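You operate a simulated robot arm through the tools that you are given. There is no shell and no other tool.

You are at the controls of a simulated robot arm. One attempt, no reset.

## Task
Wipe the oil off the fixed joist and prime the bare patch.
Fine: wiping pad, then the red dauber from the primer tin; both go back. Set down upright: wiping pad, red dauber. A coat counts when it lies all over at full strength: go over it till it gets no stronger. What is to be rubbed or washed off counts as gone when no trace of it is left.

Only the result counts: the job must be done as asked and must still hold three seconds after the hand-in. Knocking over, shifting, dropping, spilling or breaking anything else fails it.

## Robot
A 7-joint arm with a two-finger parallel gripper on a trunk, on a base that drives. Base frame: it is fixed to the floor where the robot stands at the start and does not move with it; the origin is under the middle of the robot, x ahead of it, y to its left, z up. Units: mm, rad, N and s.
With the tool pointing down near the work surface it reaches from about 260 to 600 mm from the robot's upright axis, wherever it stands. Its first joint turns from -2.897 to 2.897 rad. Places, roughly: bare patch on the fixed joist [900, -3500, 800]; oil on the fixed joist [900, -3500, 800]; primer tin [1250, -3750, 750]; red dauber [1000, -3500, 750]; wiping pad [1000, -3500, 750]. Payload 3.4 kg.
Tool frame: the origin (TCP) lies between the finger pads and is the grasp point; the fingertips stand 30 mm ahead of it; z points along the fingers, y is the line along which they close. The gripper opens to 94 mm. The fingers are 28 mm wide and 10 mm thick; the gripper's body (50 by 96 mm) begins 55 mm behind the TCP.
Orientation is that of the tool frame in the base frame, as a unit quaternion [x, y, z, w]. With the fingers straight down and closing along the base's y, the tool's x points along the base's -x, its y along +y and its z along -z.

## Interface
- The arm moves only by the tool play_rows. Its argument "plan" is a list of rows, each a list of 3 entries, a list of its own where there are three numbers: the turn, a rotation vector about the base's x, y, z in rad, then the shift along the base's x, y, z in mm, then the opening, from 0 (shut) to 1 (fully open). In form: [[[rx, ry, rz], [x, y, z], claw], ...]. A call has 1 to 20 rows; each row is the pose to reach, as a shift and turn from the pose commanded when the call began. A row lasts 0.2 s, in which the tool goes at most 50 mm and 0.15 rad; a call with a longer step from one row to the next is refused whole, and so is a gripper value outside its range. A pose out of reach is approached as far as the arm can. The call stops where the force on the tool passes 40 N (or 10 N more than at its start, if that is more) or the arm is blocked; 0.2 s more then pass. Each finger travels about 72 mm/s and halts on what it meets, pressing with about 33 N; the grip force reading is that of the motor and also rises with nothing between the fingers. The clock runs only during rows and for 0.2 s after the last one: add rows that repeat a pose to give the fingers time. It gives the time, the measured TCP pose, the force on the tool (base axes), the opening and the grip force at its end, in the units of the frame above (readings bear some noise), with the torque about the TCP (base axes, N m) and any sound that the robot's microphone picked up.
- Cameras (640 x 400 px; columns grow to the right, rows downward): "scene" is now at [19.9, 157.8, 1508.4]; the picture's right is [0.06, -1.00, 0.00], its down [-0.71, -0.05, -0.70] and it looks along [0.70, 0.05, -0.71] (base axes); focal length 260 px, centre (320, 200). "wrist" rides on the gripper at [76, 14, -102] in the tool frame; the picture's right is [-0.18, 0.98, 0.00], its down [-0.75, -0.14, -0.64] and it looks along [-0.63, -0.12, 0.77] (tool axes); focal length 243 px, centre (320, 200). There is no depth. A picture from a camera that has moved, and an enlarged one, comes with that camera's place and axes in the base frame and with its lens.
- capture(camera): a new picture of that camera. The clock stands still meanwhile.
- raise_lower(by): slides the trunk up (or, below 0, down) by that many mm; the arm and the scene camera ride with it, the base frame stays. It gives what a move gives, with no picture.
- drive_base(legs): drives the robot by 1 to 6 legs, each [ahead, left, turn to the left] in mm, mm and rad, along the robot's own axes; the way and the turn of a leg run together, so that a leg with both is an arc; at most 1500 mm and 3.142 rad a leg. The arm and the cameras ride along, it lands a little off, and it stops where it bumps. It gives what a move gives.
- pan_tilt(pan, tilt): turns the head with the scene camera to pan (to the left, within 2.705 rad either way) and tilt (down, from -0.506 to 1.204), counted from straight ahead of the robot. It gives what a move gives.
- inspect(camera, box): a new picture of the part [left, top, right, bottom] of that camera's present view, enlarged. The clock stands still meanwhile.
- hand_in(): hands the job in; it is judged then, once.

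Places have to be worked out from the pictures, the camera data and where the tool is seen. Open the gripper and draw the arm clear of the work before you hand the job in, unless the task says otherwise.

The tools are called after ">>>" as a command line: name --argument value ..., lists and objects as JSON in quotes. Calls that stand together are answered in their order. play_rows: Moves the arm, as the interface text tells. Its arguments: {"type":"object","properties":{"plan":{"type":"array","items":{"type":"array"}}},"required":["plan"]} The other tools are called the same way: raise_lower (by) slides the trunk up or down; drive_base (legs) drives the base; pan_tilt (pan, tilt) turns the head that bears the scene camera; capture (camera) takes a picture; inspect (camera, box) takes an enlarged picture of a part of a camera's view; hand_in () hands the job in.

At the start:

```text
clock: 0.0
eef_pos: [314.3, -23.0, 979.0]
orientation: [0.0, 1.0, 0.0, 0.0]
ft_force: [0.2, 0.4, 0.2]
moment: [0.0, 0.01, -0.02]
opening: 94.2
grasp_force: 0.1
trunk travel left (down, up): [-175.0, 211.0]
robot x, y, heading: [1.2, 0.6, -0.0]
head pan, tilt: [0.065, 0.791]
```

scene: 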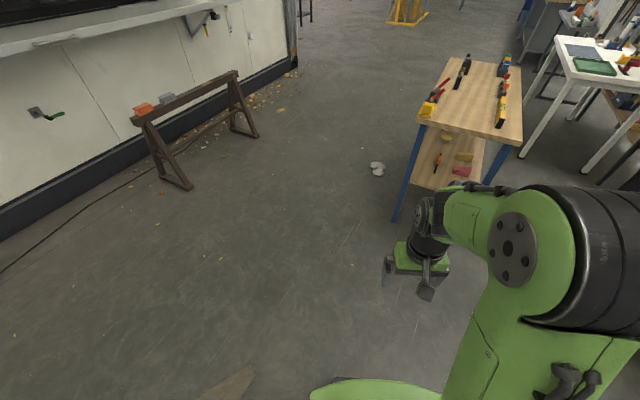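
wrist: 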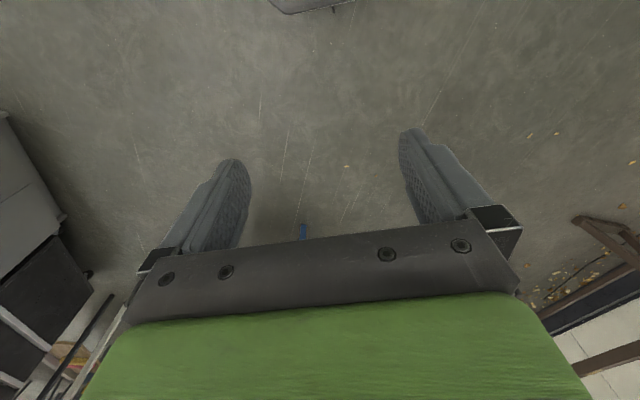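

The work lies far to the robot's right, near [1000, -3500]. I turn the head that way to see the route before driving.

>>> pan_tilt --pan -1.3 --tilt 0.4

>>> capture --camera "scene"

```text
clock: 1.5
eef_pos: [314.4, -22.8, 979.5]
orientation: [0.0, 1.0, 0.0, 0.001]
ft_force: [-0.7, -0.7, 0.6]
moment: [-0.04, -0.01, -0.01]
opening: 93.7
grasp_force: 0.1
trunk travel left (down, up): [-175.0, 211.0]
robot x, y, heading: [0.6, -1.7, -0.004]
head pan, tilt: [-1.3, 0.4]
```

```text
taken
camera scene: at [-36.2, 63.3, 1542.8], right [-0.96, -0.27, 0.0], down [-0.1, 0.38, -0.92], along [0.25, -0.89, -0.39], focal length 260 px, centre (320, 200)
```

scene: 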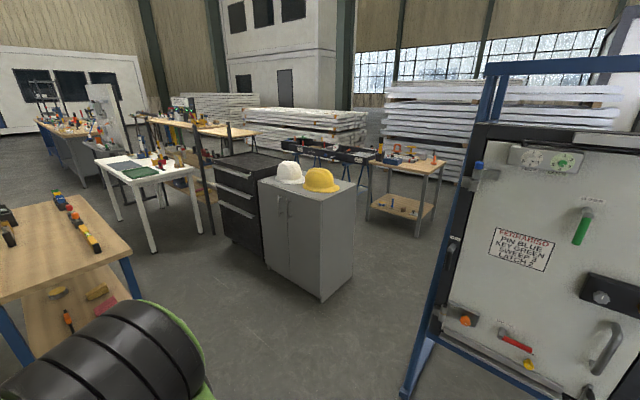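

The target projects to about pixel (318,149), behind the cabinet with the helmets. I enlarge that part.

>>> inspect --camera "scene" --box '[240, 110, 460, 250]'

>>> inspect --camera "scene" --box '[0, 80, 320, 280]'

```text
2.86 times, centred on (350, 180) of scene
camera zoom: at [-36.2, 63.3, 1542.8], right [-0.96, -0.27, 0.0], down [-0.1, 0.38, -0.92], along [0.25, -0.89, -0.39], focal length 743 px, centre (234, 257)
```

zoom: 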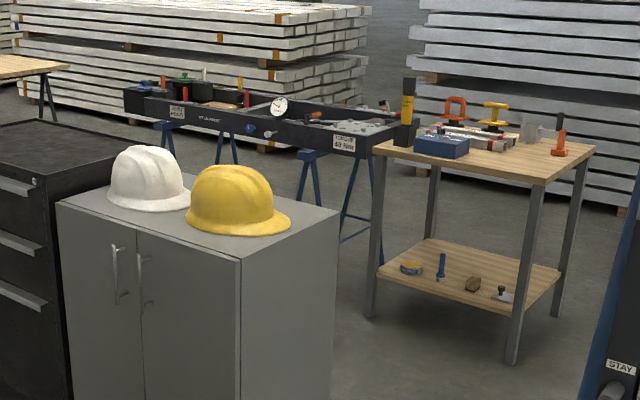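

```text
2.00 times, centred on (160, 180) of scene
camera zoom: at [-36.2, 63.3, 1542.8], right [-0.96, -0.27, 0.0], down [-0.1, 0.38, -0.92], along [0.25, -0.89, -0.39], focal length 520 px, centre (640, 240)
```

zoom: 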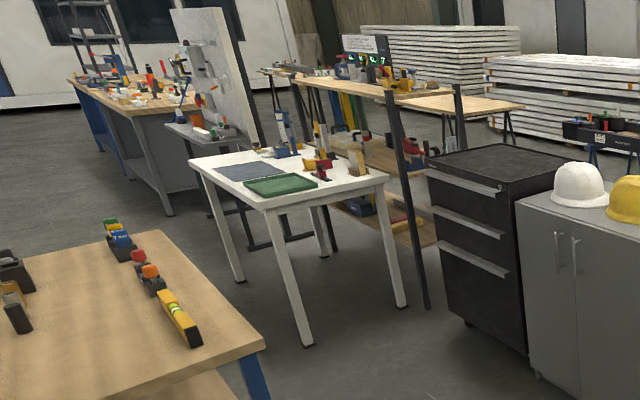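

The joist frame runs from about (265,-3045) to (1580,-3585) at about -0.4 rad. The way leads between the cabinet corner (~(400,-1480)) and the oven's leg (~(-200,-930)), so I look closer at that gap and at my own base.

>>> pan_tilt --pan -1.5 --tilt 0.85

>>> capture --camera "scene"

>>> pan_tilt --pan -2.3 --tilt 0.6

>>> capture --camera "scene"

>>> pan_tilt --pan 0.0 --tilt 1.2

>>> capture --camera "scene"

```text
clock: 2.4
eef_pos: [314.7, -21.7, 978.9]
orientation: [0.001, 1.0, 0.0, -0.001]
ft_force: [0.7, 0.0, -0.1]
moment: [0.02, 0.01, 0.01]
opening: 94.0
grasp_force: 0.1
trunk travel left (down, up): [-175.0, 211.0]
robot x, y, heading: [0.0, -0.8, -0.001]
head pan, tilt: [-1.499, 0.85]
```

```text
taken
camera scene: at [-55.4, 74.5, 1503.8], right [-1.0, -0.07, 0.0], down [-0.05, 0.75, -0.66], along [0.05, -0.66, -0.75], focal length 260 px, centre (320, 200)
```

scene: 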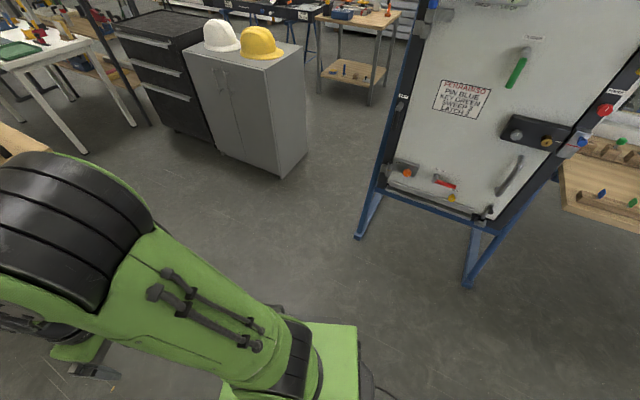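

```text
clock: 3.5
eef_pos: [314.5, -23.6, 979.2]
orientation: [0.001, 1.0, 0.0, -0.001]
ft_force: [0.0, -0.7, 0.1]
moment: [0.04, 0.01, 0.01]
opening: 94.1
grasp_force: 0.0
trunk travel left (down, up): [-175.0, 211.0]
robot x, y, heading: [-0.0, -1.3, 0.003]
head pan, tilt: [-2.3, 0.6]
```

```text
taken
camera scene: at [-119.8, 86.6, 1524.6], right [-0.75, 0.67, 0.0], down [0.38, 0.42, -0.82], along [-0.55, -0.62, -0.57], focal length 260 px, centre (320, 200)
```

scene: 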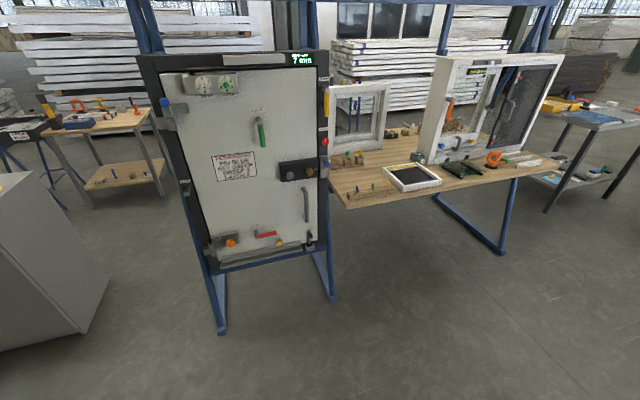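

```text
clock: 5.7
eef_pos: [312.0, -22.4, 978.1]
orientation: [0.0, 1.0, 0.0, 0.0]
ft_force: [0.4, 0.2, -0.5]
moment: [-0.02, 0.02, -0.03]
opening: 94.2
grasp_force: 0.1
trunk travel left (down, up): [-175.0, 211.0]
robot x, y, heading: [2.9, 0.5, 0.0]
head pan, tilt: [0.0, 1.201]
```

```text
taken
camera scene: at [-5.1, 152.5, 1480.0], right [0.0, -1.0, 0.0], down [-0.93, 0.0, -0.36], along [0.36, 0.0, -0.93], focal length 260 px, centre (320, 200)
```

scene: 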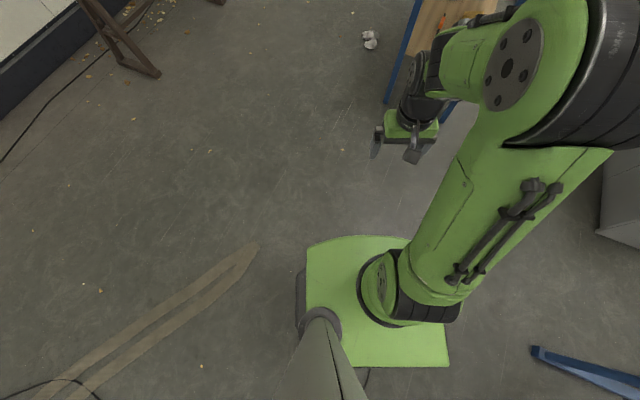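

My base is roughly 400 mm square, and the corridor past the cabinet is about 770 mm wide, heading about -1.95 rad. I drive to its mouth and turn to face down it, then look.

>>> drive_base --legs '[[330, -450, 0], [0, 0, -1.95]]'

>>> pan_tilt --pan 0.0 --tilt 0.75

>>> capture --camera "scene"

```text
clock: 13.6
eef_pos: [196.9, -739.6, 978.1]
orientation: [0.828, 0.561, 0.0, 0.0]
ft_force: [0.7, -0.2, -0.1]
moment: [0.01, -0.01, 0.02]
opening: 93.9
grasp_force: 0.0
trunk travel left (down, up): [-175.0, 211.0]
robot x, y, heading: [334.1, -456.0, -1.948]
head pan, tilt: [0.0, 1.201]
```

```text
clock: 14.5
eef_pos: [197.5, -740.0, 978.6]
orientation: [0.827, 0.562, 0.0, -0.001]
ft_force: [-0.1, 0.5, 0.1]
moment: [0.01, -0.01, 0.02]
opening: 93.9
grasp_force: 0.1
trunk travel left (down, up): [-175.0, 211.0]
robot x, y, heading: [334.5, -455.5, -1.955]
head pan, tilt: [0.0, 0.75]
```

```text
taken
camera scene: at [466.0, -533.0, 1511.6], right [-0.93, 0.37, 0.0], down [0.25, 0.63, -0.73], along [-0.27, -0.68, -0.68], focal length 260 px, centre (320, 200)
```

scene: 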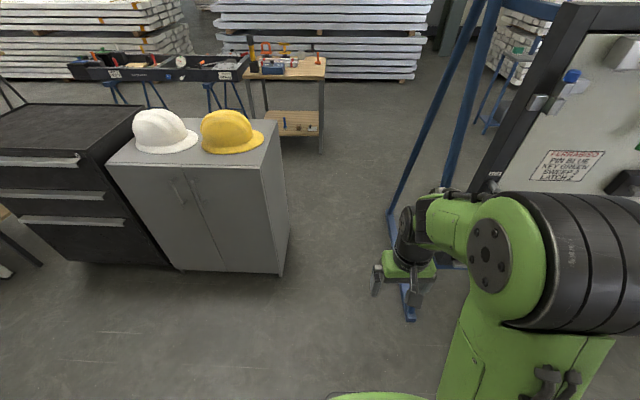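

The corridor ahead is clear: the cabinet corner is at (373,-1477) and the oven foot at (-250,-931), and I stand nearly on the centre line. I drive ahead and then look again.

>>> drive_base --legs '[[900, 20, 0], [870, 0, 0]]'

>>> pan_tilt --pan 0.9 --tilt 0.6

>>> capture --camera "scene"

```text
clock: 23.5
eef_pos: [-467.6, -2405.9, 978.6]
orientation: [0.833, 0.553, -0.001, 0.0]
ft_force: [0.4, 0.5, -0.1]
moment: [0.04, -0.01, 0.03]
opening: 93.8
grasp_force: 0.1
trunk travel left (down, up): [-175.0, 211.0]
robot x, y, heading: [-327.9, -2126.2, -1.972]
head pan, tilt: [0.0, 0.75]
```

```text
clock: 24.7
eef_pos: [-466.3, -2405.2, 978.7]
orientation: [0.834, 0.552, 0.0, 0.0]
ft_force: [0.2, -0.2, -0.9]
moment: [0.03, -0.01, 0.01]
opening: 94.1
grasp_force: 0.0
trunk travel left (down, up): [-175.0, 211.0]
robot x, y, heading: [-320.5, -2120.2, -1.975]
head pan, tilt: [0.901, 0.6]
```

```text
taken
camera scene: at [-119.7, -2205.7, 1524.6], right [-0.88, -0.48, 0.0], down [-0.27, 0.5, -0.82], along [0.4, -0.72, -0.57], focal length 260 px, centre (320, 200)
```

scene: 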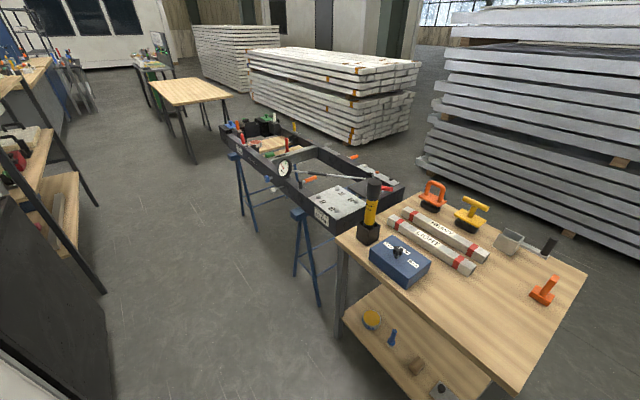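

I am past the cabinet and see the black frame on blue trestles. I enlarge it.

>>> inspect --camera "scene" --box '[210, 100, 420, 240]'

>>> inspect --camera "scene" --box '[215, 105, 305, 165]'

```text
2.86 times, centred on (315, 170) of scene
camera zoom: at [-119.7, -2205.7, 1524.6], right [-0.88, -0.48, 0.0], down [-0.27, 0.5, -0.82], along [0.4, -0.72, -0.57], focal length 743 px, centre (334, 286)
```

zoom: 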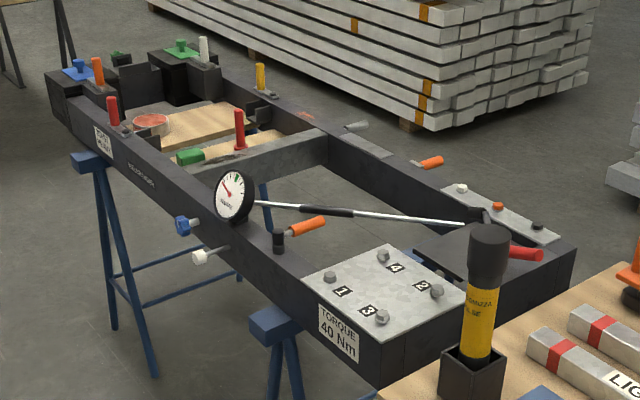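

```text
6.67 times, centred on (260, 135) of scene
camera zoom: at [-119.7, -2205.7, 1524.6], right [-0.88, -0.48, 0.0], down [-0.27, 0.5, -0.82], along [0.4, -0.72, -0.57], focal length 1733 px, centre (720, 633)
```

zoom: 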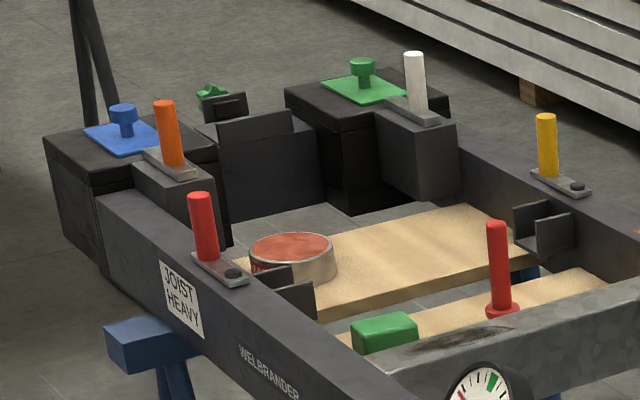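

The galvanised cross joist carries the oil stain. The green pad, red dauber and red primer tin stand on boards inside the frame at about u=2130–2470 along it. I slide left along the frame with a safe gap, then look.

>>> drive_base --legs '[[0, 870, 0], [0, 840, 0]]'

>>> pan_tilt --pan 0.0 --tilt 0.8

>>> capture --camera "scene"

```text
clock: 33.4
eef_pos: [1102.5, -3062.2, 978.7]
orientation: [0.832, 0.555, 0.0, 0.0]
ft_force: [0.6, -0.1, 0.6]
moment: [-0.01, -0.01, 0.01]
opening: 94.0
grasp_force: 0.0
trunk travel left (down, up): [-175.0, 211.0]
robot x, y, heading: [1242.9, -2782.4, -1.963]
head pan, tilt: [0.901, 0.6]
```

```text
clock: 34.6
eef_pos: [1102.2, -3061.5, 979.4]
orientation: [0.831, 0.556, 0.0, 0.0]
ft_force: [-0.8, 0.6, 0.3]
moment: [-0.02, 0.01, 0.01]
opening: 93.8
grasp_force: 0.1
trunk travel left (down, up): [-175.0, 211.0]
robot x, y, heading: [1243.1, -2777.6, -1.965]
head pan, tilt: [0.0, 0.799]
```

```text
taken
camera scene: at [1374.1, -2857.3, 1507.7], right [-0.92, 0.38, 0.0], down [0.27, 0.66, -0.7], along [-0.27, -0.64, -0.72], focal length 260 px, centre (320, 200)
```

scene: 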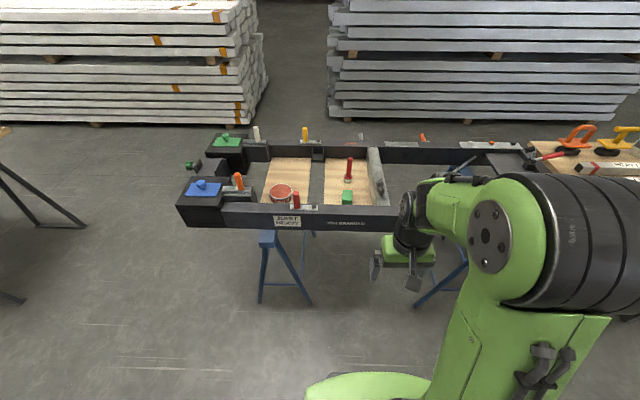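

The workplace is in front of me. I enlarge it from here.

>>> inspect --camera "scene" --box '[170, 115, 410, 245]'

>>> inspect --camera "scene" --box '[310, 135, 410, 215]'

>>> capture --camera "wrist"

```text
2.67 times, centred on (290, 180) of scene
camera zoom: at [1374.1, -2857.3, 1507.7], right [-0.92, 0.38, 0.0], down [0.27, 0.66, -0.7], along [-0.27, -0.64, -0.72], focal length 693 px, centre (400, 253)
```

zoom: 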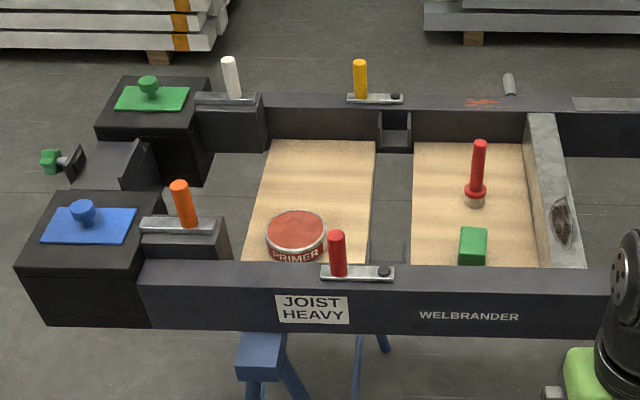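

```text
5.00 times, centred on (360, 175) of scene
camera zoom: at [1374.1, -2857.3, 1507.7], right [-0.92, 0.38, 0.0], down [0.27, 0.66, -0.7], along [-0.27, -0.64, -0.72], focal length 1300 px, centre (120, 325)
```

zoom: 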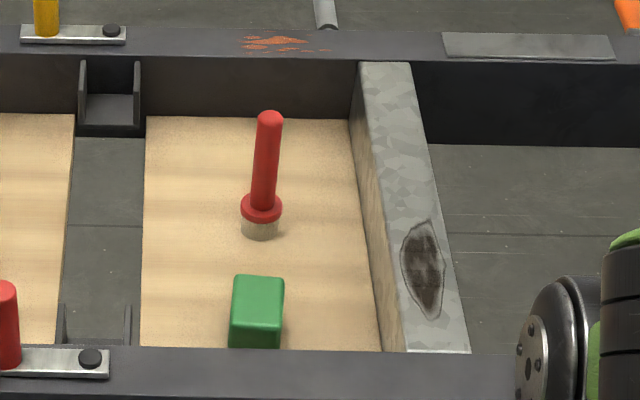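

```text
taken
camera wrist: at [1144.0, -2999.1, 1081.1], right [0.84, -0.55, 0.0], down [-0.42, -0.64, 0.64], along [-0.35, -0.54, -0.77], focal length 243 px, centre (320, 200)
```

wrist: 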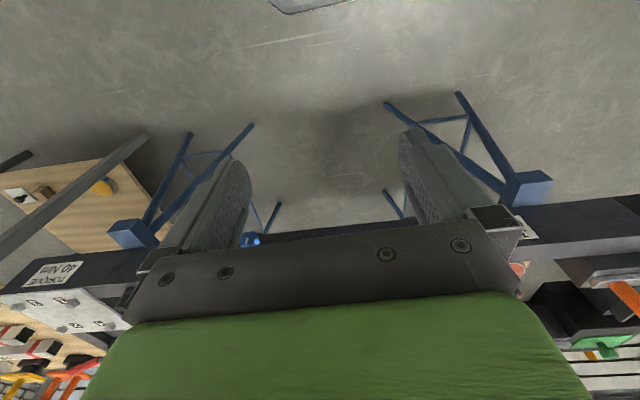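

The pad, dauber, tin and oily joist are in clear view. I lift the tool by 100 mm for clearance and then drive up to the frame, turning slightly to square up.

>>> play_rows --plan '[[[0, 0, 0], [0, 0, 40], 1], [[0, 0, 0], [0, 0, 80], 1], [[0, 0, 0], [0, 0, 110], 1]]'

>>> drive_base --legs '[[0, 70, -0.022], [365, 0, 0]]'

>>> pan_tilt --pan 0.0 --tilt 1.1

>>> capture --camera "scene"

>>> capture --camera "wrist"

```text
clock: 35.4
eef_pos: [1101.7, -3063.1, 1089.8]
orientation: [0.831, 0.556, -0.001, -0.001]
ft_force: [-0.2, 0.1, -0.9]
moment: [-0.01, 0.0, -0.01]
opening: 94.0
grasp_force: 0.0
trunk travel left (down, up): [-175.0, 211.0]
robot x, y, heading: [1242.5, -2780.7, -1.962]
head pan, tilt: [0.0, 0.799]
```

```text
clock: 38.3
eef_pos: [1012.4, -3417.7, 1090.2]
orientation: [0.838, 0.546, 0.0, 0.0]
ft_force: [-0.2, -0.8, -0.6]
moment: [-0.01, -0.02, -0.02]
opening: 94.1
grasp_force: 0.0
trunk travel left (down, up): [-175.0, 211.0]
robot x, y, heading: [1160.3, -3133.4, -1.991]
head pan, tilt: [0.0, 0.799]
```

```text
clock: 39.1
eef_pos: [1011.3, -3417.4, 1090.2]
orientation: [0.839, 0.545, 0.0, 0.0]
ft_force: [-0.8, -0.6, 0.2]
moment: [-0.02, -0.01, -0.01]
opening: 94.1
grasp_force: 0.0
trunk travel left (down, up): [-175.0, 211.0]
robot x, y, heading: [1160.9, -3139.6, -1.985]
head pan, tilt: [0.0, 1.1]
```

```text
taken
camera scene: at [1297.3, -3201.3, 1486.0], right [-0.91, 0.41, 0.0], down [0.36, 0.81, -0.45], along [-0.18, -0.42, -0.89], focal length 260 px, centre (320, 200)
```

scene: 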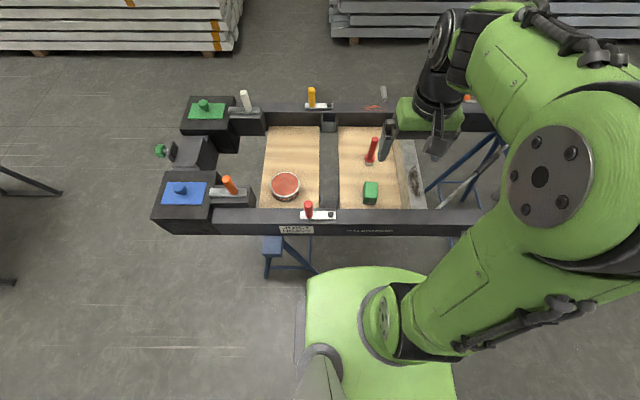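

```text
taken
camera wrist: at [1056.2, -3354.8, 1192.0], right [0.82, -0.57, 0.0], down [-0.43, -0.63, 0.64], along [-0.36, -0.53, -0.77], focal length 243 px, centre (320, 200)
```

wrist: 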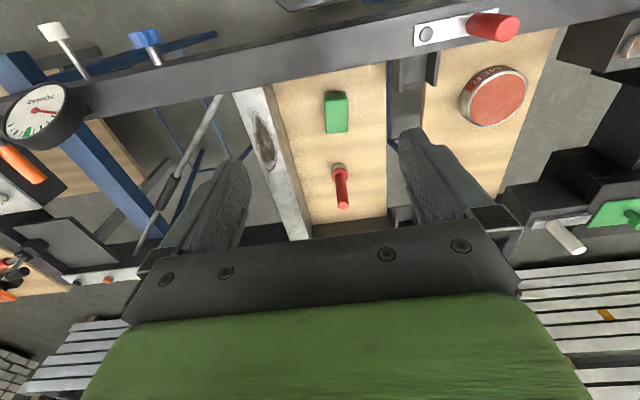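

The wrist view shows everything clearly. I enlarge the work area in both cameras to triangulate.

>>> inspect --camera "wrist" --box '[220, 50, 380, 250]'

>>> inspect --camera "scene" --box '[250, 90, 450, 240]'

>>> inspect --camera "wrist" --box '[380, 0, 560, 150]'

```text
2.00 times, centred on (300, 150) of wrist
camera zoom: at [1056.2, -3354.8, 1192.0], right [0.82, -0.57, 0.0], down [-0.43, -0.63, 0.64], along [-0.36, -0.53, -0.77], focal length 485 px, centre (360, 300)
```

zoom: 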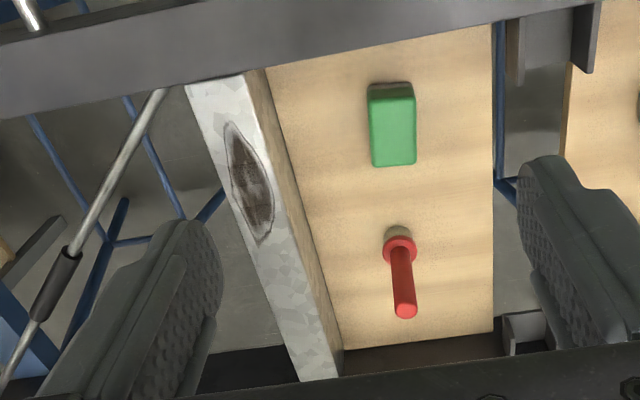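

```text
2.67 times, centred on (350, 165) of scene
camera zoom: at [1297.3, -3201.3, 1486.0], right [-0.91, 0.41, 0.0], down [0.36, 0.81, -0.45], along [-0.18, -0.42, -0.89], focal length 693 px, centre (240, 293)
```

zoom: 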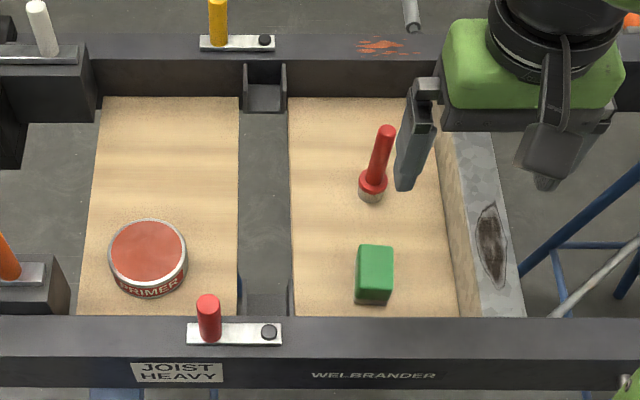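

```text
2.67 times, centred on (470, 75) of wrist
camera zoom: at [1056.2, -3354.8, 1192.0], right [0.82, -0.57, 0.0], down [-0.43, -0.63, 0.64], along [-0.36, -0.53, -0.77], focal length 647 px, centre (-80, 533)
```

zoom: 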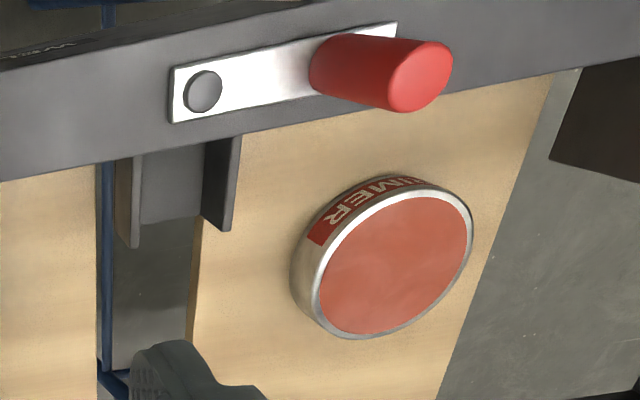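

Triangulating in robot-local coordinates (F ahead, L left), I get these places:
- **Pad:** top centre F≈399, L≈-10, z≈771, about 42 x 60 x 45 mm, turned about -0.1 rad.
- **Dauber:** F≈537, L≈-23, z 727 to 849.
- **Tin:** F≈423, L≈260, rim z≈770.
- **Oil:** F 357–470, L≈-138, on the joist top at about z 800.

I move above the pad and check with the wrist camera.

>>> play_rows --plan '[[[0, 0, -0.05], [-10, -40, 0], 1], [[0, 0, -0.1], [-21, -82, 0], 1], [[0, 0, -0.1], [-21, -82, -45], 1], [[0, 0, -0.1], [-21, -82, -90], 1], [[0, 0, -0.1], [-21, -82, -135], 1], [[0, 0, -0.1], [-21, -82, -180], 1], [[0, 0, -0.1], [-21, -82, -200], 1]]'

>>> capture --camera "wrist"

>>> capture --camera "scene"

```text
clock: 40.7
eef_pos: [990.7, -3498.2, 887.9]
orientation: [0.865, 0.502, 0.0, 0.0]
ft_force: [-0.1, -0.6, -0.7]
moment: [-0.02, -0.02, 0.0]
opening: 93.7
grasp_force: 0.0
trunk travel left (down, up): [-175.0, 211.0]
robot x, y, heading: [1162.2, -3141.2, -1.993]
head pan, tilt: [0.0, 1.1]
```

```text
taken
camera wrist: at [1040.9, -3440.1, 990.2], right [0.76, -0.65, 0.0], down [-0.49, -0.59, 0.64], along [-0.41, -0.49, -0.77], focal length 243 px, centre (320, 200)
```

wrist: 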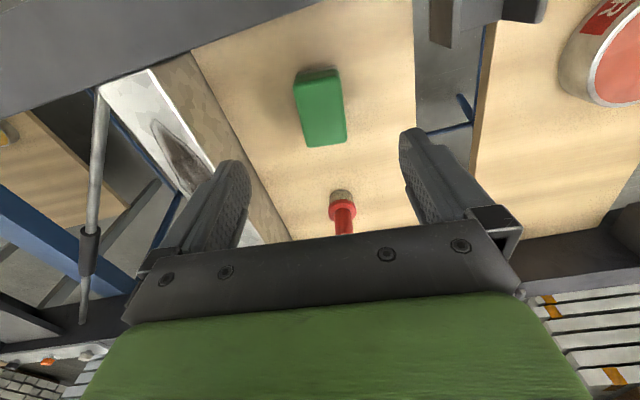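

```text
taken
camera scene: at [1297.3, -3201.3, 1486.0], right [-0.91, 0.41, 0.0], down [0.36, 0.81, -0.45], along [-0.18, -0.41, -0.89], focal length 260 px, centre (320, 200)
```

scene: 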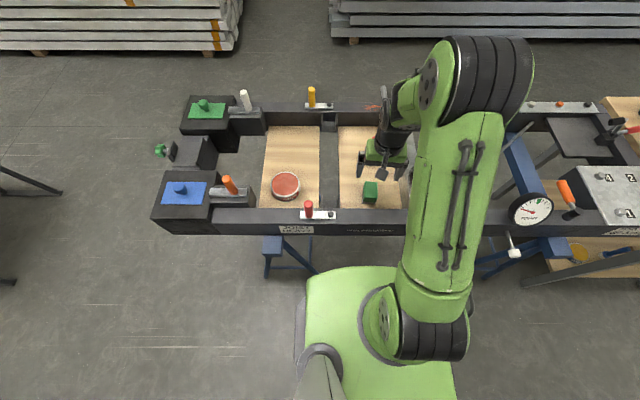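

The tool axis projects onto the pad's top centre at (320,109), matching what I see, so I am aligned. I go down to z≈768 with a slight further turn and close on the pad.

>>> play_rows --plan '[[[0, 0, -0.04], [0, 0, -40], 1], [[0, 0, -0.04], [0, 0, -80], 1], [[0, 0, -0.04], [0, 0, -105], 1], [[0, 0, -0.04], [0, 0, -120], 1], [[0, 0, -0.04], [0, 0, -120], 1]]'

>>> capture --camera "wrist"

>>> inspect --camera "scene" --box '[300, 100, 450, 240]'

```text
clock: 41.9
eef_pos: [992.7, -3500.1, 769.3]
orientation: [0.874, 0.486, 0.0, 0.0]
ft_force: [-0.9, 0.1, -0.3]
moment: [-0.01, 0.03, 0.0]
opening: 93.9
grasp_force: 0.0
trunk travel left (down, up): [-175.0, 211.0]
robot x, y, heading: [1160.8, -3135.6, -1.991]
head pan, tilt: [0.0, 1.1]
```

```text
taken
camera wrist: at [1044.1, -3443.6, 871.3], right [0.74, -0.68, 0.0], down [-0.52, -0.56, 0.64], along [-0.43, -0.47, -0.77], focal length 243 px, centre (320, 200)
```

wrist: 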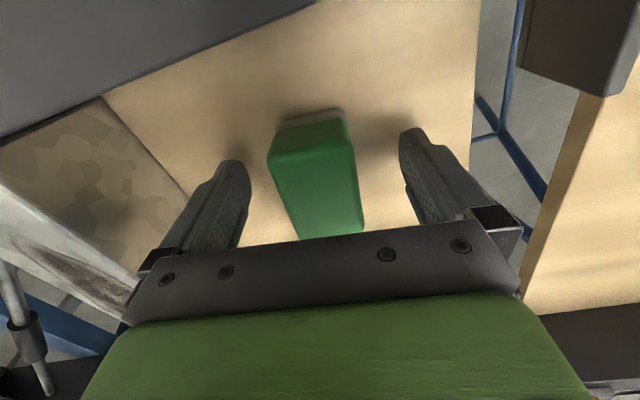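

```text
2.86 times, centred on (375, 170) of scene
camera zoom: at [1297.3, -3201.1, 1486.0], right [-0.91, 0.41, 0.0], down [0.36, 0.81, -0.45], along [-0.18, -0.41, -0.89], focal length 743 px, centre (163, 286)
```

zoom: 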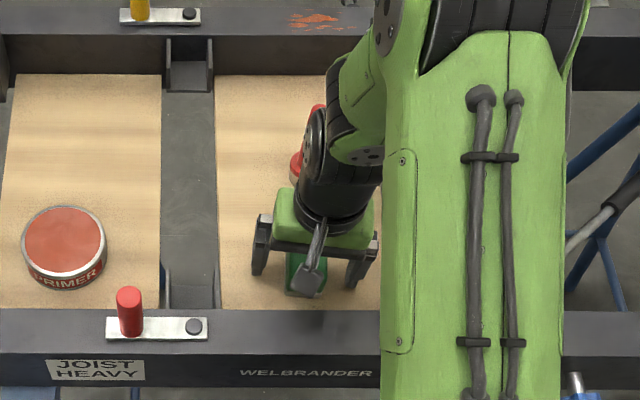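

The pad stands squarely between the open fingers. I close on it.

>>> play_rows --plan '[[[0, 0, 0], [0, 0, 0], 0.4], [[0, 0, 0], [0, 0, 0], 0.2], [[0, 0, 0], [0, 0, 0], 0], [[0, 0, 0], [0, 0, 0], 0], [[0, 0, 0], [0, 0, 0], 0]]'

>>> capture --camera "wrist"

```text
clock: 43.1
eef_pos: [992.2, -3498.2, 769.5]
orientation: [0.874, 0.486, -0.001, 0.0]
ft_force: [-0.1, 0.3, 0.1]
moment: [0.02, -0.02, -0.03]
opening: 45.8
grasp_force: 32.9
trunk travel left (down, up): [-175.0, 211.0]
robot x, y, heading: [1162.1, -3133.1, -1.989]
head pan, tilt: [0.0, 1.1]
```

```text
taken
camera wrist: at [1044.0, -3443.6, 871.5], right [0.74, -0.68, 0.0], down [-0.52, -0.57, 0.64], along [-0.43, -0.47, -0.77], focal length 243 px, centre (320, 200)
```

wrist: 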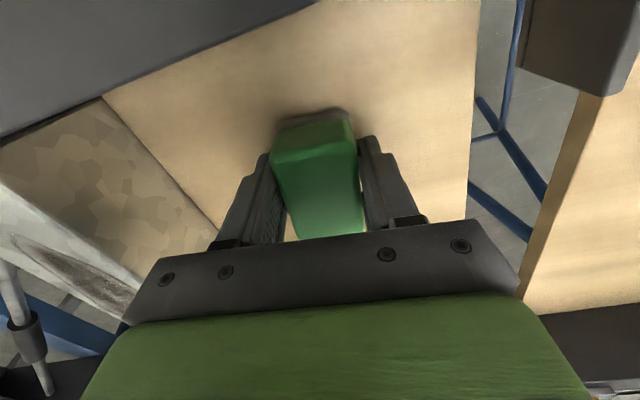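

The pad is held (45.8 mm, 33 N). I lift it, carry it over the joist above the oil, turn it in line with the joist, and look.

>>> play_rows --plan '[[[0, 0, 0], [0, 0, 30], 0], [[0, 0, 0], [0, 0, 75], 0], [[0, 0, 0], [0, 0, 120], 0], [[0, 0, 0.03], [-40, 12, 130], 0], [[0, 0, 0.07], [-80, 24, 130], 0], [[0, 0, 0.1], [-123.5, 37, 130], 0], [[0, 0, 0.1], [-123.5, 37, 130], 0]]'

>>> capture --camera "wrist"

>>> capture --camera "scene"

```text
clock: 44.7
eef_pos: [870.2, -3461.4, 898.2]
orientation: [0.848, 0.53, 0.0, -0.001]
ft_force: [1.0, 0.1, 0.1]
moment: [0.0, 0.0, 0.01]
opening: 45.4
grasp_force: 33.2
trunk travel left (down, up): [-175.0, 211.0]
robot x, y, heading: [1160.6, -3137.6, -1.989]
head pan, tilt: [0.0, 1.1]
```

```text
taken
camera wrist: at [916.7, -3401.6, 1001.6], right [0.8, -0.6, 0.0], down [-0.46, -0.61, 0.64], along [-0.38, -0.51, -0.77], focal length 243 px, centre (320, 200)
```

wrist: 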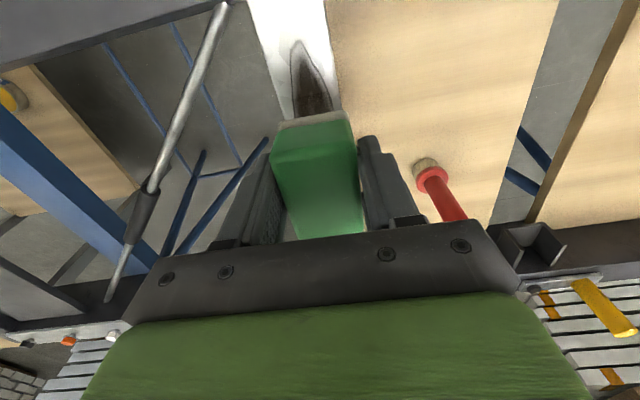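

```text
taken
camera scene: at [1298.0, -3201.3, 1485.9], right [-0.91, 0.41, 0.0], down [0.36, 0.81, -0.45], along [-0.18, -0.41, -0.89], focal length 260 px, centre (320, 200)
```

scene: 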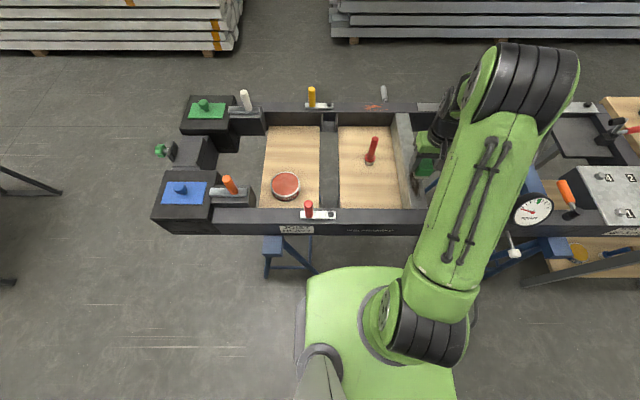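

The oil's near tip lies 56 mm towards me from the tool, and the joist's midline about 8 mm to my right, as judged. I shift 8 mm right and go down to just above expected contact (TCP z≈845).

>>> play_rows --plan '[[[0, 0, 0], [-7.2, 3.5, 0], 0], [[0, 0, 0], [-7.2, 3.5, -30], 0], [[0, 0, 0], [-7.2, 3.5, -45], 0], [[0, 0, 0], [-7.2, 3.5, -45], 0]]'

>>> capture --camera "wrist"

>>> inspect --camera "scene" --box '[370, 100, 470, 230]'

```text
clock: 45.7
eef_pos: [861.5, -3459.9, 852.4]
orientation: [0.849, 0.529, 0.0, 0.0]
ft_force: [-0.2, -0.2, -0.9]
moment: [-0.03, -0.02, 0.01]
opening: 45.3
grasp_force: 33.2
trunk travel left (down, up): [-175.0, 211.0]
robot x, y, heading: [1159.8, -3138.7, -1.985]
head pan, tilt: [0.0, 1.1]
```

```text
taken
camera wrist: at [907.8, -3398.5, 955.7], right [0.8, -0.6, 0.0], down [-0.46, -0.61, 0.64], along [-0.38, -0.51, -0.77], focal length 243 px, centre (320, 200)
```

wrist: 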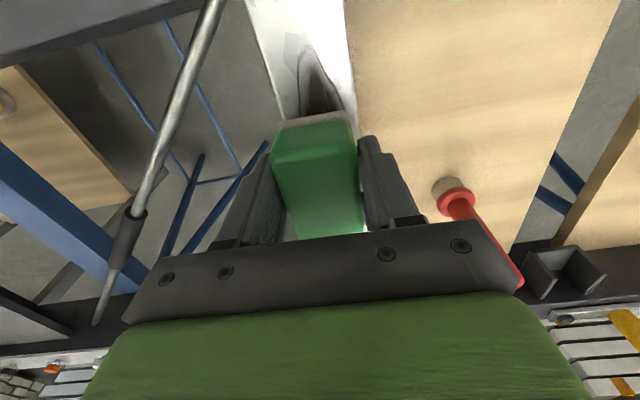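

```text
3.08 times, centred on (420, 165) of scene
camera zoom: at [1297.2, -3201.3, 1486.0], right [-0.91, 0.41, 0.0], down [0.36, 0.81, -0.45], along [-0.18, -0.41, -0.89], focal length 800 px, centre (12, 308)
```

zoom: 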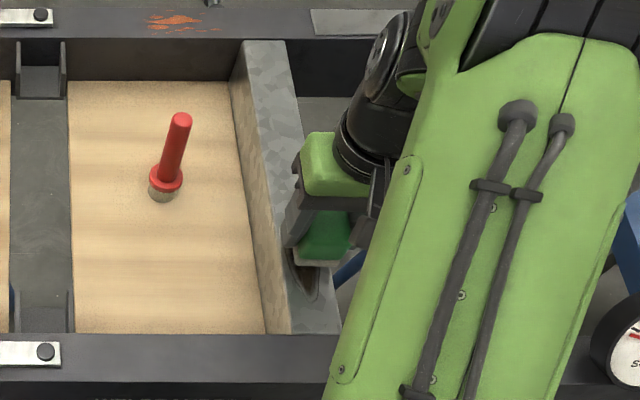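

The pad hovers just above the joist, with the stain running out in front of it. I lower it in small steps to feel for contact.

>>> play_rows --plan '[[[0, 0, 0], [0, 0, -3], 0], [[0, 0, 0], [0, 0, -5], 0], [[0, 0, 0], [0, 0, -6], 0], [[0, 0, 0], [0, 0, -7], 0], [[0, 0, 0], [0, 0, -7], 0]]'

```text
clock: 46.9
eef_pos: [860.2, -3457.7, 847.8]
orientation: [0.849, 0.528, 0.0, 0.0]
ft_force: [0.0, 0.1, -0.2]
moment: [-0.02, -0.01, -0.02]
opening: 45.6
grasp_force: 32.8
trunk travel left (down, up): [-175.0, 211.0]
robot x, y, heading: [1162.0, -3138.4, -1.987]
head pan, tilt: [0.0, 1.1]
```

No contact yet at z≈847. I continue down in 1 mm steps.

>>> play_rows --plan '[[[0, 0, 0], [0, 0, -1], 0], [[0, 0, 0], [0, 0, -2], 0], [[0, 0, 0], [0, 0, -3], 0], [[0, 0, 0], [0, 0, -3], 0]]'

```text
clock: 47.9
eef_pos: [860.8, -3457.4, 842.9]
orientation: [0.849, 0.528, 0.001, 0.0]
ft_force: [-0.3, 0.4, -0.4]
moment: [-0.03, 0.01, 0.04]
opening: 45.4
grasp_force: 33.0
trunk travel left (down, up): [-175.0, 211.0]
robot x, y, heading: [1163.0, -3136.1, -1.99]
head pan, tilt: [0.0, 1.1]
```

Still free at z≈843. I go on down in 1 mm steps.

>>> play_rows --plan '[[[0, 0, 0], [0, 0, -1], 0], [[0, 0, 0], [0, 0, -2], 0], [[0, 0, 0], [0, 0, -3], 0], [[0, 0, 0], [0, 0, -3], 0]]'

>>> inspect --camera "scene" --box '[370, 100, 470, 230]'

```text
clock: 48.9
eef_pos: [858.7, -3457.6, 839.8]
orientation: [0.849, 0.529, 0.0, 0.001]
ft_force: [-0.5, -0.7, -0.4]
moment: [-0.01, -0.03, 0.02]
opening: 45.7
grasp_force: 32.9
trunk travel left (down, up): [-175.0, 211.0]
robot x, y, heading: [1162.4, -3134.6, -1.987]
head pan, tilt: [0.0, 1.1]
```

```text
3.08 times, centred on (420, 165) of scene
camera zoom: at [1297.2, -3201.3, 1486.0], right [-0.91, 0.41, 0.0], down [0.36, 0.81, -0.45], along [-0.18, -0.41, -0.89], focal length 800 px, centre (12, 308)
```

zoom: 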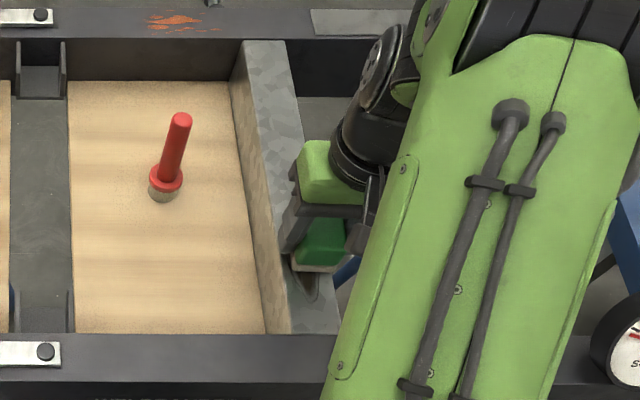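

Still no force at z≈840; the pad edge is close to the surface. I continue.

>>> play_rows --plan '[[[0, 0, 0], [0, 0, -1], 0], [[0, 0, 0], [0, 0, -2], 0], [[0, 0, 0], [0, 0, -2], 0]]'

>>> play_rows --plan '[[[0, 0, 0], [0, 0, -1], 0], [[0, 0, 0], [0, 0, -2], 0], [[0, 0, 0], [0, 0, -2], 0]]'

```text
clock: 49.7
eef_pos: [859.9, -3459.8, 839.3]
orientation: [0.849, 0.528, 0.0, 0.0]
ft_force: [0.2, -0.5, -0.9]
moment: [0.01, 0.03, 0.0]
opening: 45.5
grasp_force: 33.0
trunk travel left (down, up): [-175.0, 211.0]
robot x, y, heading: [1160.7, -3140.3, -1.987]
head pan, tilt: [0.0, 1.1]
```

```text
clock: 50.5
eef_pos: [860.5, -3458.3, 838.7]
orientation: [0.849, 0.528, 0.0, 0.001]
ft_force: [-0.3, -0.4, 4.3]
moment: [0.08, -0.03, 0.0]
opening: 45.3
grasp_force: 32.7
trunk travel left (down, up): [-175.0, 211.0]
robot x, y, heading: [1163.9, -3137.9, -1.991]
head pan, tilt: [0.0, 1.1]
```

Contact at last: about 4 N at z≈838.7, so the joist top is near z≈795. I press slightly more and wipe along the joist over the whole length of the oil.

>>> play_rows --plan '[[[0, 0, 0], [0, 0, -1.5], 0], [[0, 0, 0], [8.8, 18, -2], 0], [[0, 0, 0], [17.5, 36, -2], 0], [[0, 0, 0], [21.9, 45, -2], 0], [[0, 0, 0], [13.1, 27, -2], 0], [[0, 0, 0], [4.4, 9, -2], 0], [[0, 0, 0], [-4.4, -9, -2], 0], [[0, 0, 0], [-13.1, -27, -2], 0], [[0, 0, 0], [-21.9, -45, -2], 0], [[0, 0, 0], [-13.1, -27, -2], 0], [[0, 0, 0], [-4.4, -9, -2], 0], [[0, 0, 0], [4.4, 9, -2], 0], [[0, 0, 0], [13.1, 27, -2], 0], [[0, 0, 0], [21.9, 45, -2], 0], [[0, 0, 0], [13.1, 27, -2], 0], [[0, 0, 0], [4.4, 9, -2], 0], [[0, 0, 0], [-4.4, -9, -2], 0], [[0, 0, 0], [-13.1, -27, -2], 0], [[0, 0, 0], [-21.9, -45, -2], 0], [[0, 0, 0], [-21.9, -45, -2], 0]]'

>>> capture --camera "wrist"

>>> inspect --camera "scene" --box '[370, 100, 470, 230]'

```text
clock: 54.7
eef_pos: [838.9, -3503.5, 836.6]
orientation: [0.849, 0.529, 0.0, 0.0]
ft_force: [0.0, 0.8, 1.6]
moment: [-0.05, 0.05, 0.02]
opening: 45.8
grasp_force: 33.3
trunk travel left (down, up): [-175.0, 211.0]
robot x, y, heading: [1158.9, -3139.4, -1.993]
head pan, tilt: [0.0, 1.1]
```

```text
taken
camera wrist: at [884.9, -3443.1, 937.9], right [0.8, -0.6, 0.0], down [-0.46, -0.61, 0.64], along [-0.38, -0.51, -0.77], focal length 243 px, centre (320, 200)
```

wrist: 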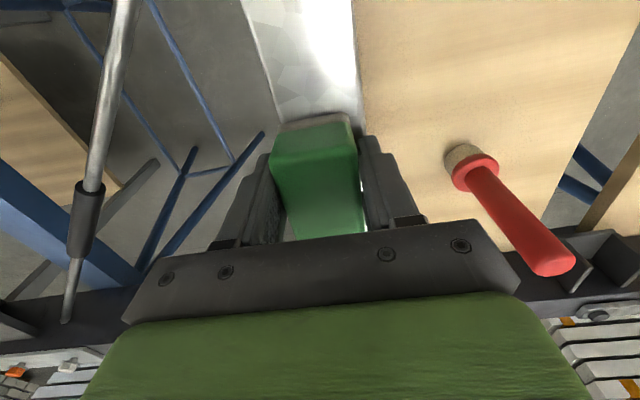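

```text
3.08 times, centred on (420, 165) of scene
camera zoom: at [1297.3, -3201.1, 1486.0], right [-0.91, 0.41, 0.0], down [0.36, 0.81, -0.45], along [-0.18, -0.41, -0.89], focal length 800 px, centre (12, 308)
```

zoom: 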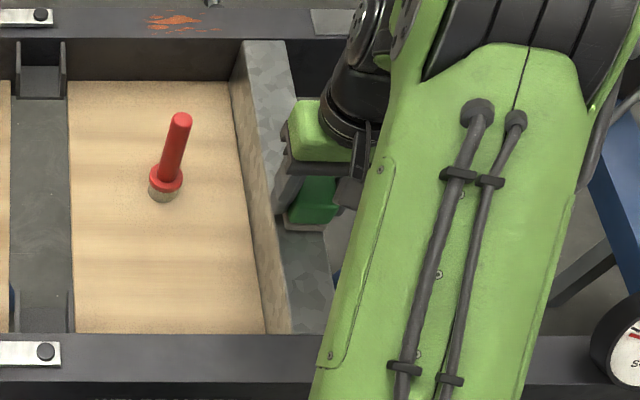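

The near half looks clean. I go over it again with slight sideways offsets and a little more pressure, then lift and look.

>>> play_rows --plan '[[[0, 0, 0], [3.6, -1.8, -1.5], 0], [[0, 0, 0], [12.4, 16.2, -1.5], 0], [[0, 0, 0], [21.1, 34.2, -1.5], 0], [[0, 0, 0], [29.9, 52.1, -1.5], 0], [[0, 0, 0], [38.6, 70.1, -1.5], 0], [[0, 0, 0], [47.4, 88.1, -1.5], 0], [[0, 0, 0], [40.2, 91.7, -1.5], 0], [[0, 0, 0], [31.4, 73.7, -1.5], 0], [[0, 0, 0], [22.7, 55.7, -1.5], 0], [[0, 0, 0], [13.9, 37.7, -1.5], 0], [[0, 0, 0], [5.2, 19.7, -1.5], 0], [[0, 0, 0], [-3.6, 1.8, -1.5], 0], [[0, 0, 0], [0, 0, -1.5], 0], [[0, 0, 0], [8.8, 18, -1.5], 0], [[0, 0, 0], [17.5, 36, -1.5], 0], [[0, 0, 0], [26.3, 54, -1.5], 0], [[0, 0, 0], [8.8, 18, -1.5], 0], [[0, 0, 0], [-4.4, -9, -1.5], 0], [[0, 0, 0], [-4.4, -9, 20], 0], [[0, 0, 0], [-4.4, -9, 55], 0]]'

>>> capture --camera "wrist"

```text
clock: 58.9
eef_pos: [833.6, -3511.4, 891.6]
orientation: [0.849, 0.528, 0.0, 0.0]
ft_force: [0.2, 0.3, -1.1]
moment: [0.0, 0.01, 0.03]
opening: 45.5
grasp_force: 32.7
trunk travel left (down, up): [-175.0, 211.0]
robot x, y, heading: [1161.8, -3137.6, -1.987]
head pan, tilt: [0.0, 1.1]
```

```text
taken
camera wrist: at [880.3, -3451.6, 994.2], right [0.8, -0.6, 0.0], down [-0.46, -0.61, 0.64], along [-0.38, -0.51, -0.77], focal length 243 px, centre (320, 200)
```

wrist: 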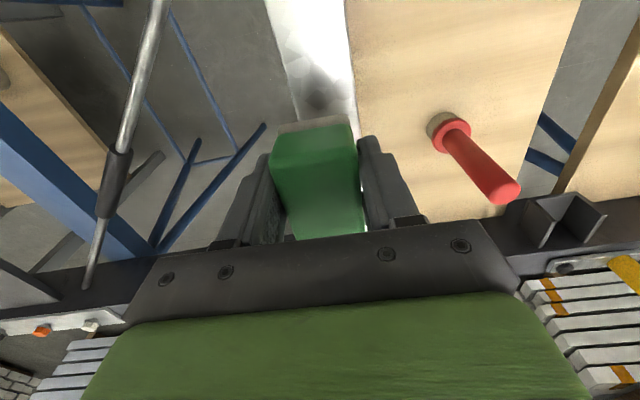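

A dark smudge may be left near the middle. I draw the hand back and up for a clear view of the joist.

>>> play_rows --plan '[[[0, 0, 0], [0, 0, 45], 0], [[0, 0, 0], [28, 13, 85], 0], [[0, 0, 0], [56, 27, 110], 0], [[0, 0, 0], [90, 43, 130], 0], [[0, 0, 0], [128, 61, 150], 0], [[0, 0, 0], [166, 79, 150], 0], [[0, 0, 0], [166, 79, 150], 0]]'

>>> capture --camera "wrist"

>>> inspect --camera "scene" --box '[370, 100, 450, 220]'

```text
refused: row 2 steps farther than a row can; nothing moved
```

```text
taken
camera wrist: at [880.3, -3451.6, 994.2], right [0.8, -0.6, 0.0], down [-0.46, -0.61, 0.64], along [-0.38, -0.51, -0.77], focal length 243 px, centre (320, 200)
```

wrist: 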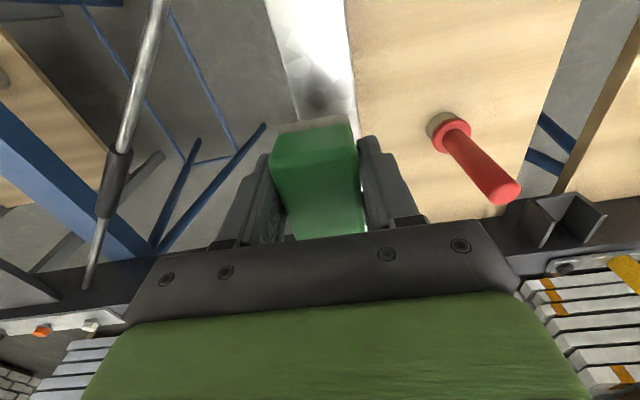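

```text
3.33 times, centred on (410, 160) of scene
camera zoom: at [1297.5, -3201.0, 1486.0], right [-0.91, 0.41, 0.0], down [0.36, 0.81, -0.45], along [-0.18, -0.42, -0.89], focal length 867 px, centre (20, 333)
```

zoom: 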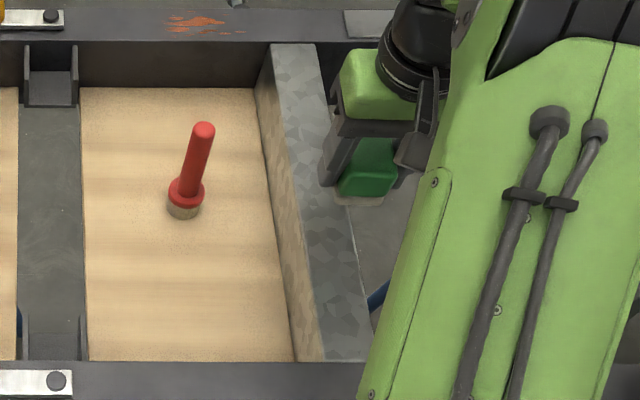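

That plan had a step over 50 mm, so nothing moved. I repeat it with shorter steps.

>>> play_rows --plan '[[[0, 0, 0], [0, 0, 40], 0], [[0, 0, 0], [20, 10, 75], 0], [[0, 0, 0], [50, 24, 105], 0], [[0, 0, 0], [85, 40, 130], 0], [[0, 0, 0], [125, 60, 145], 0], [[0, 0, 0], [166, 79, 150], 0], [[0, 0, 0], [166, 79, 150], 0]]'

>>> capture --camera "wrist"

>>> inspect --camera "scene" --box '[370, 100, 450, 220]'

```text
clock: 60.5
eef_pos: [1001.6, -3432.8, 1041.1]
orientation: [0.849, 0.529, 0.0, 0.0]
ft_force: [0.4, -0.1, 1.1]
moment: [-0.02, 0.01, 0.01]
opening: 45.7
grasp_force: 33.8
trunk travel left (down, up): [-175.0, 211.0]
robot x, y, heading: [1159.2, -3137.0, -1.989]
head pan, tilt: [0.0, 1.1]
```

```text
taken
camera wrist: at [1047.4, -3371.9, 1143.9], right [0.8, -0.6, 0.0], down [-0.46, -0.61, 0.64], along [-0.38, -0.51, -0.77], focal length 243 px, centre (320, 200)
```

wrist: 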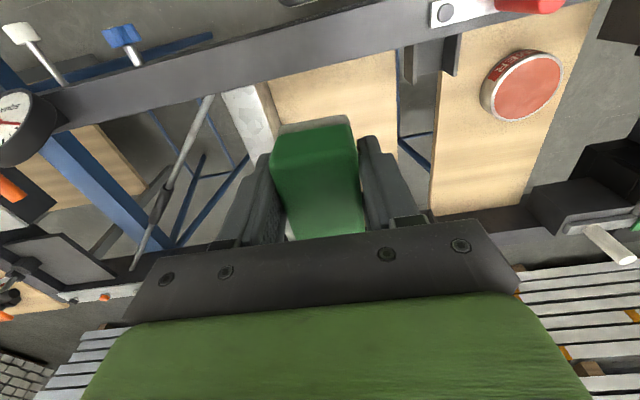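

```text
3.33 times, centred on (410, 160) of scene
camera zoom: at [1296.6, -3201.8, 1486.0], right [-0.91, 0.41, 0.0], down [0.36, 0.81, -0.45], along [-0.18, -0.41, -0.89], focal length 867 px, centre (20, 333)
```

zoom: 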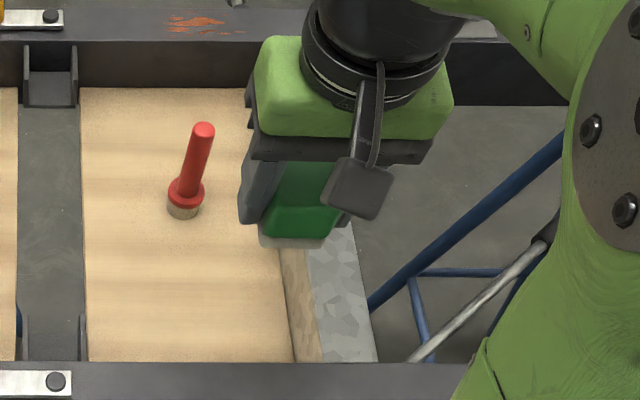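

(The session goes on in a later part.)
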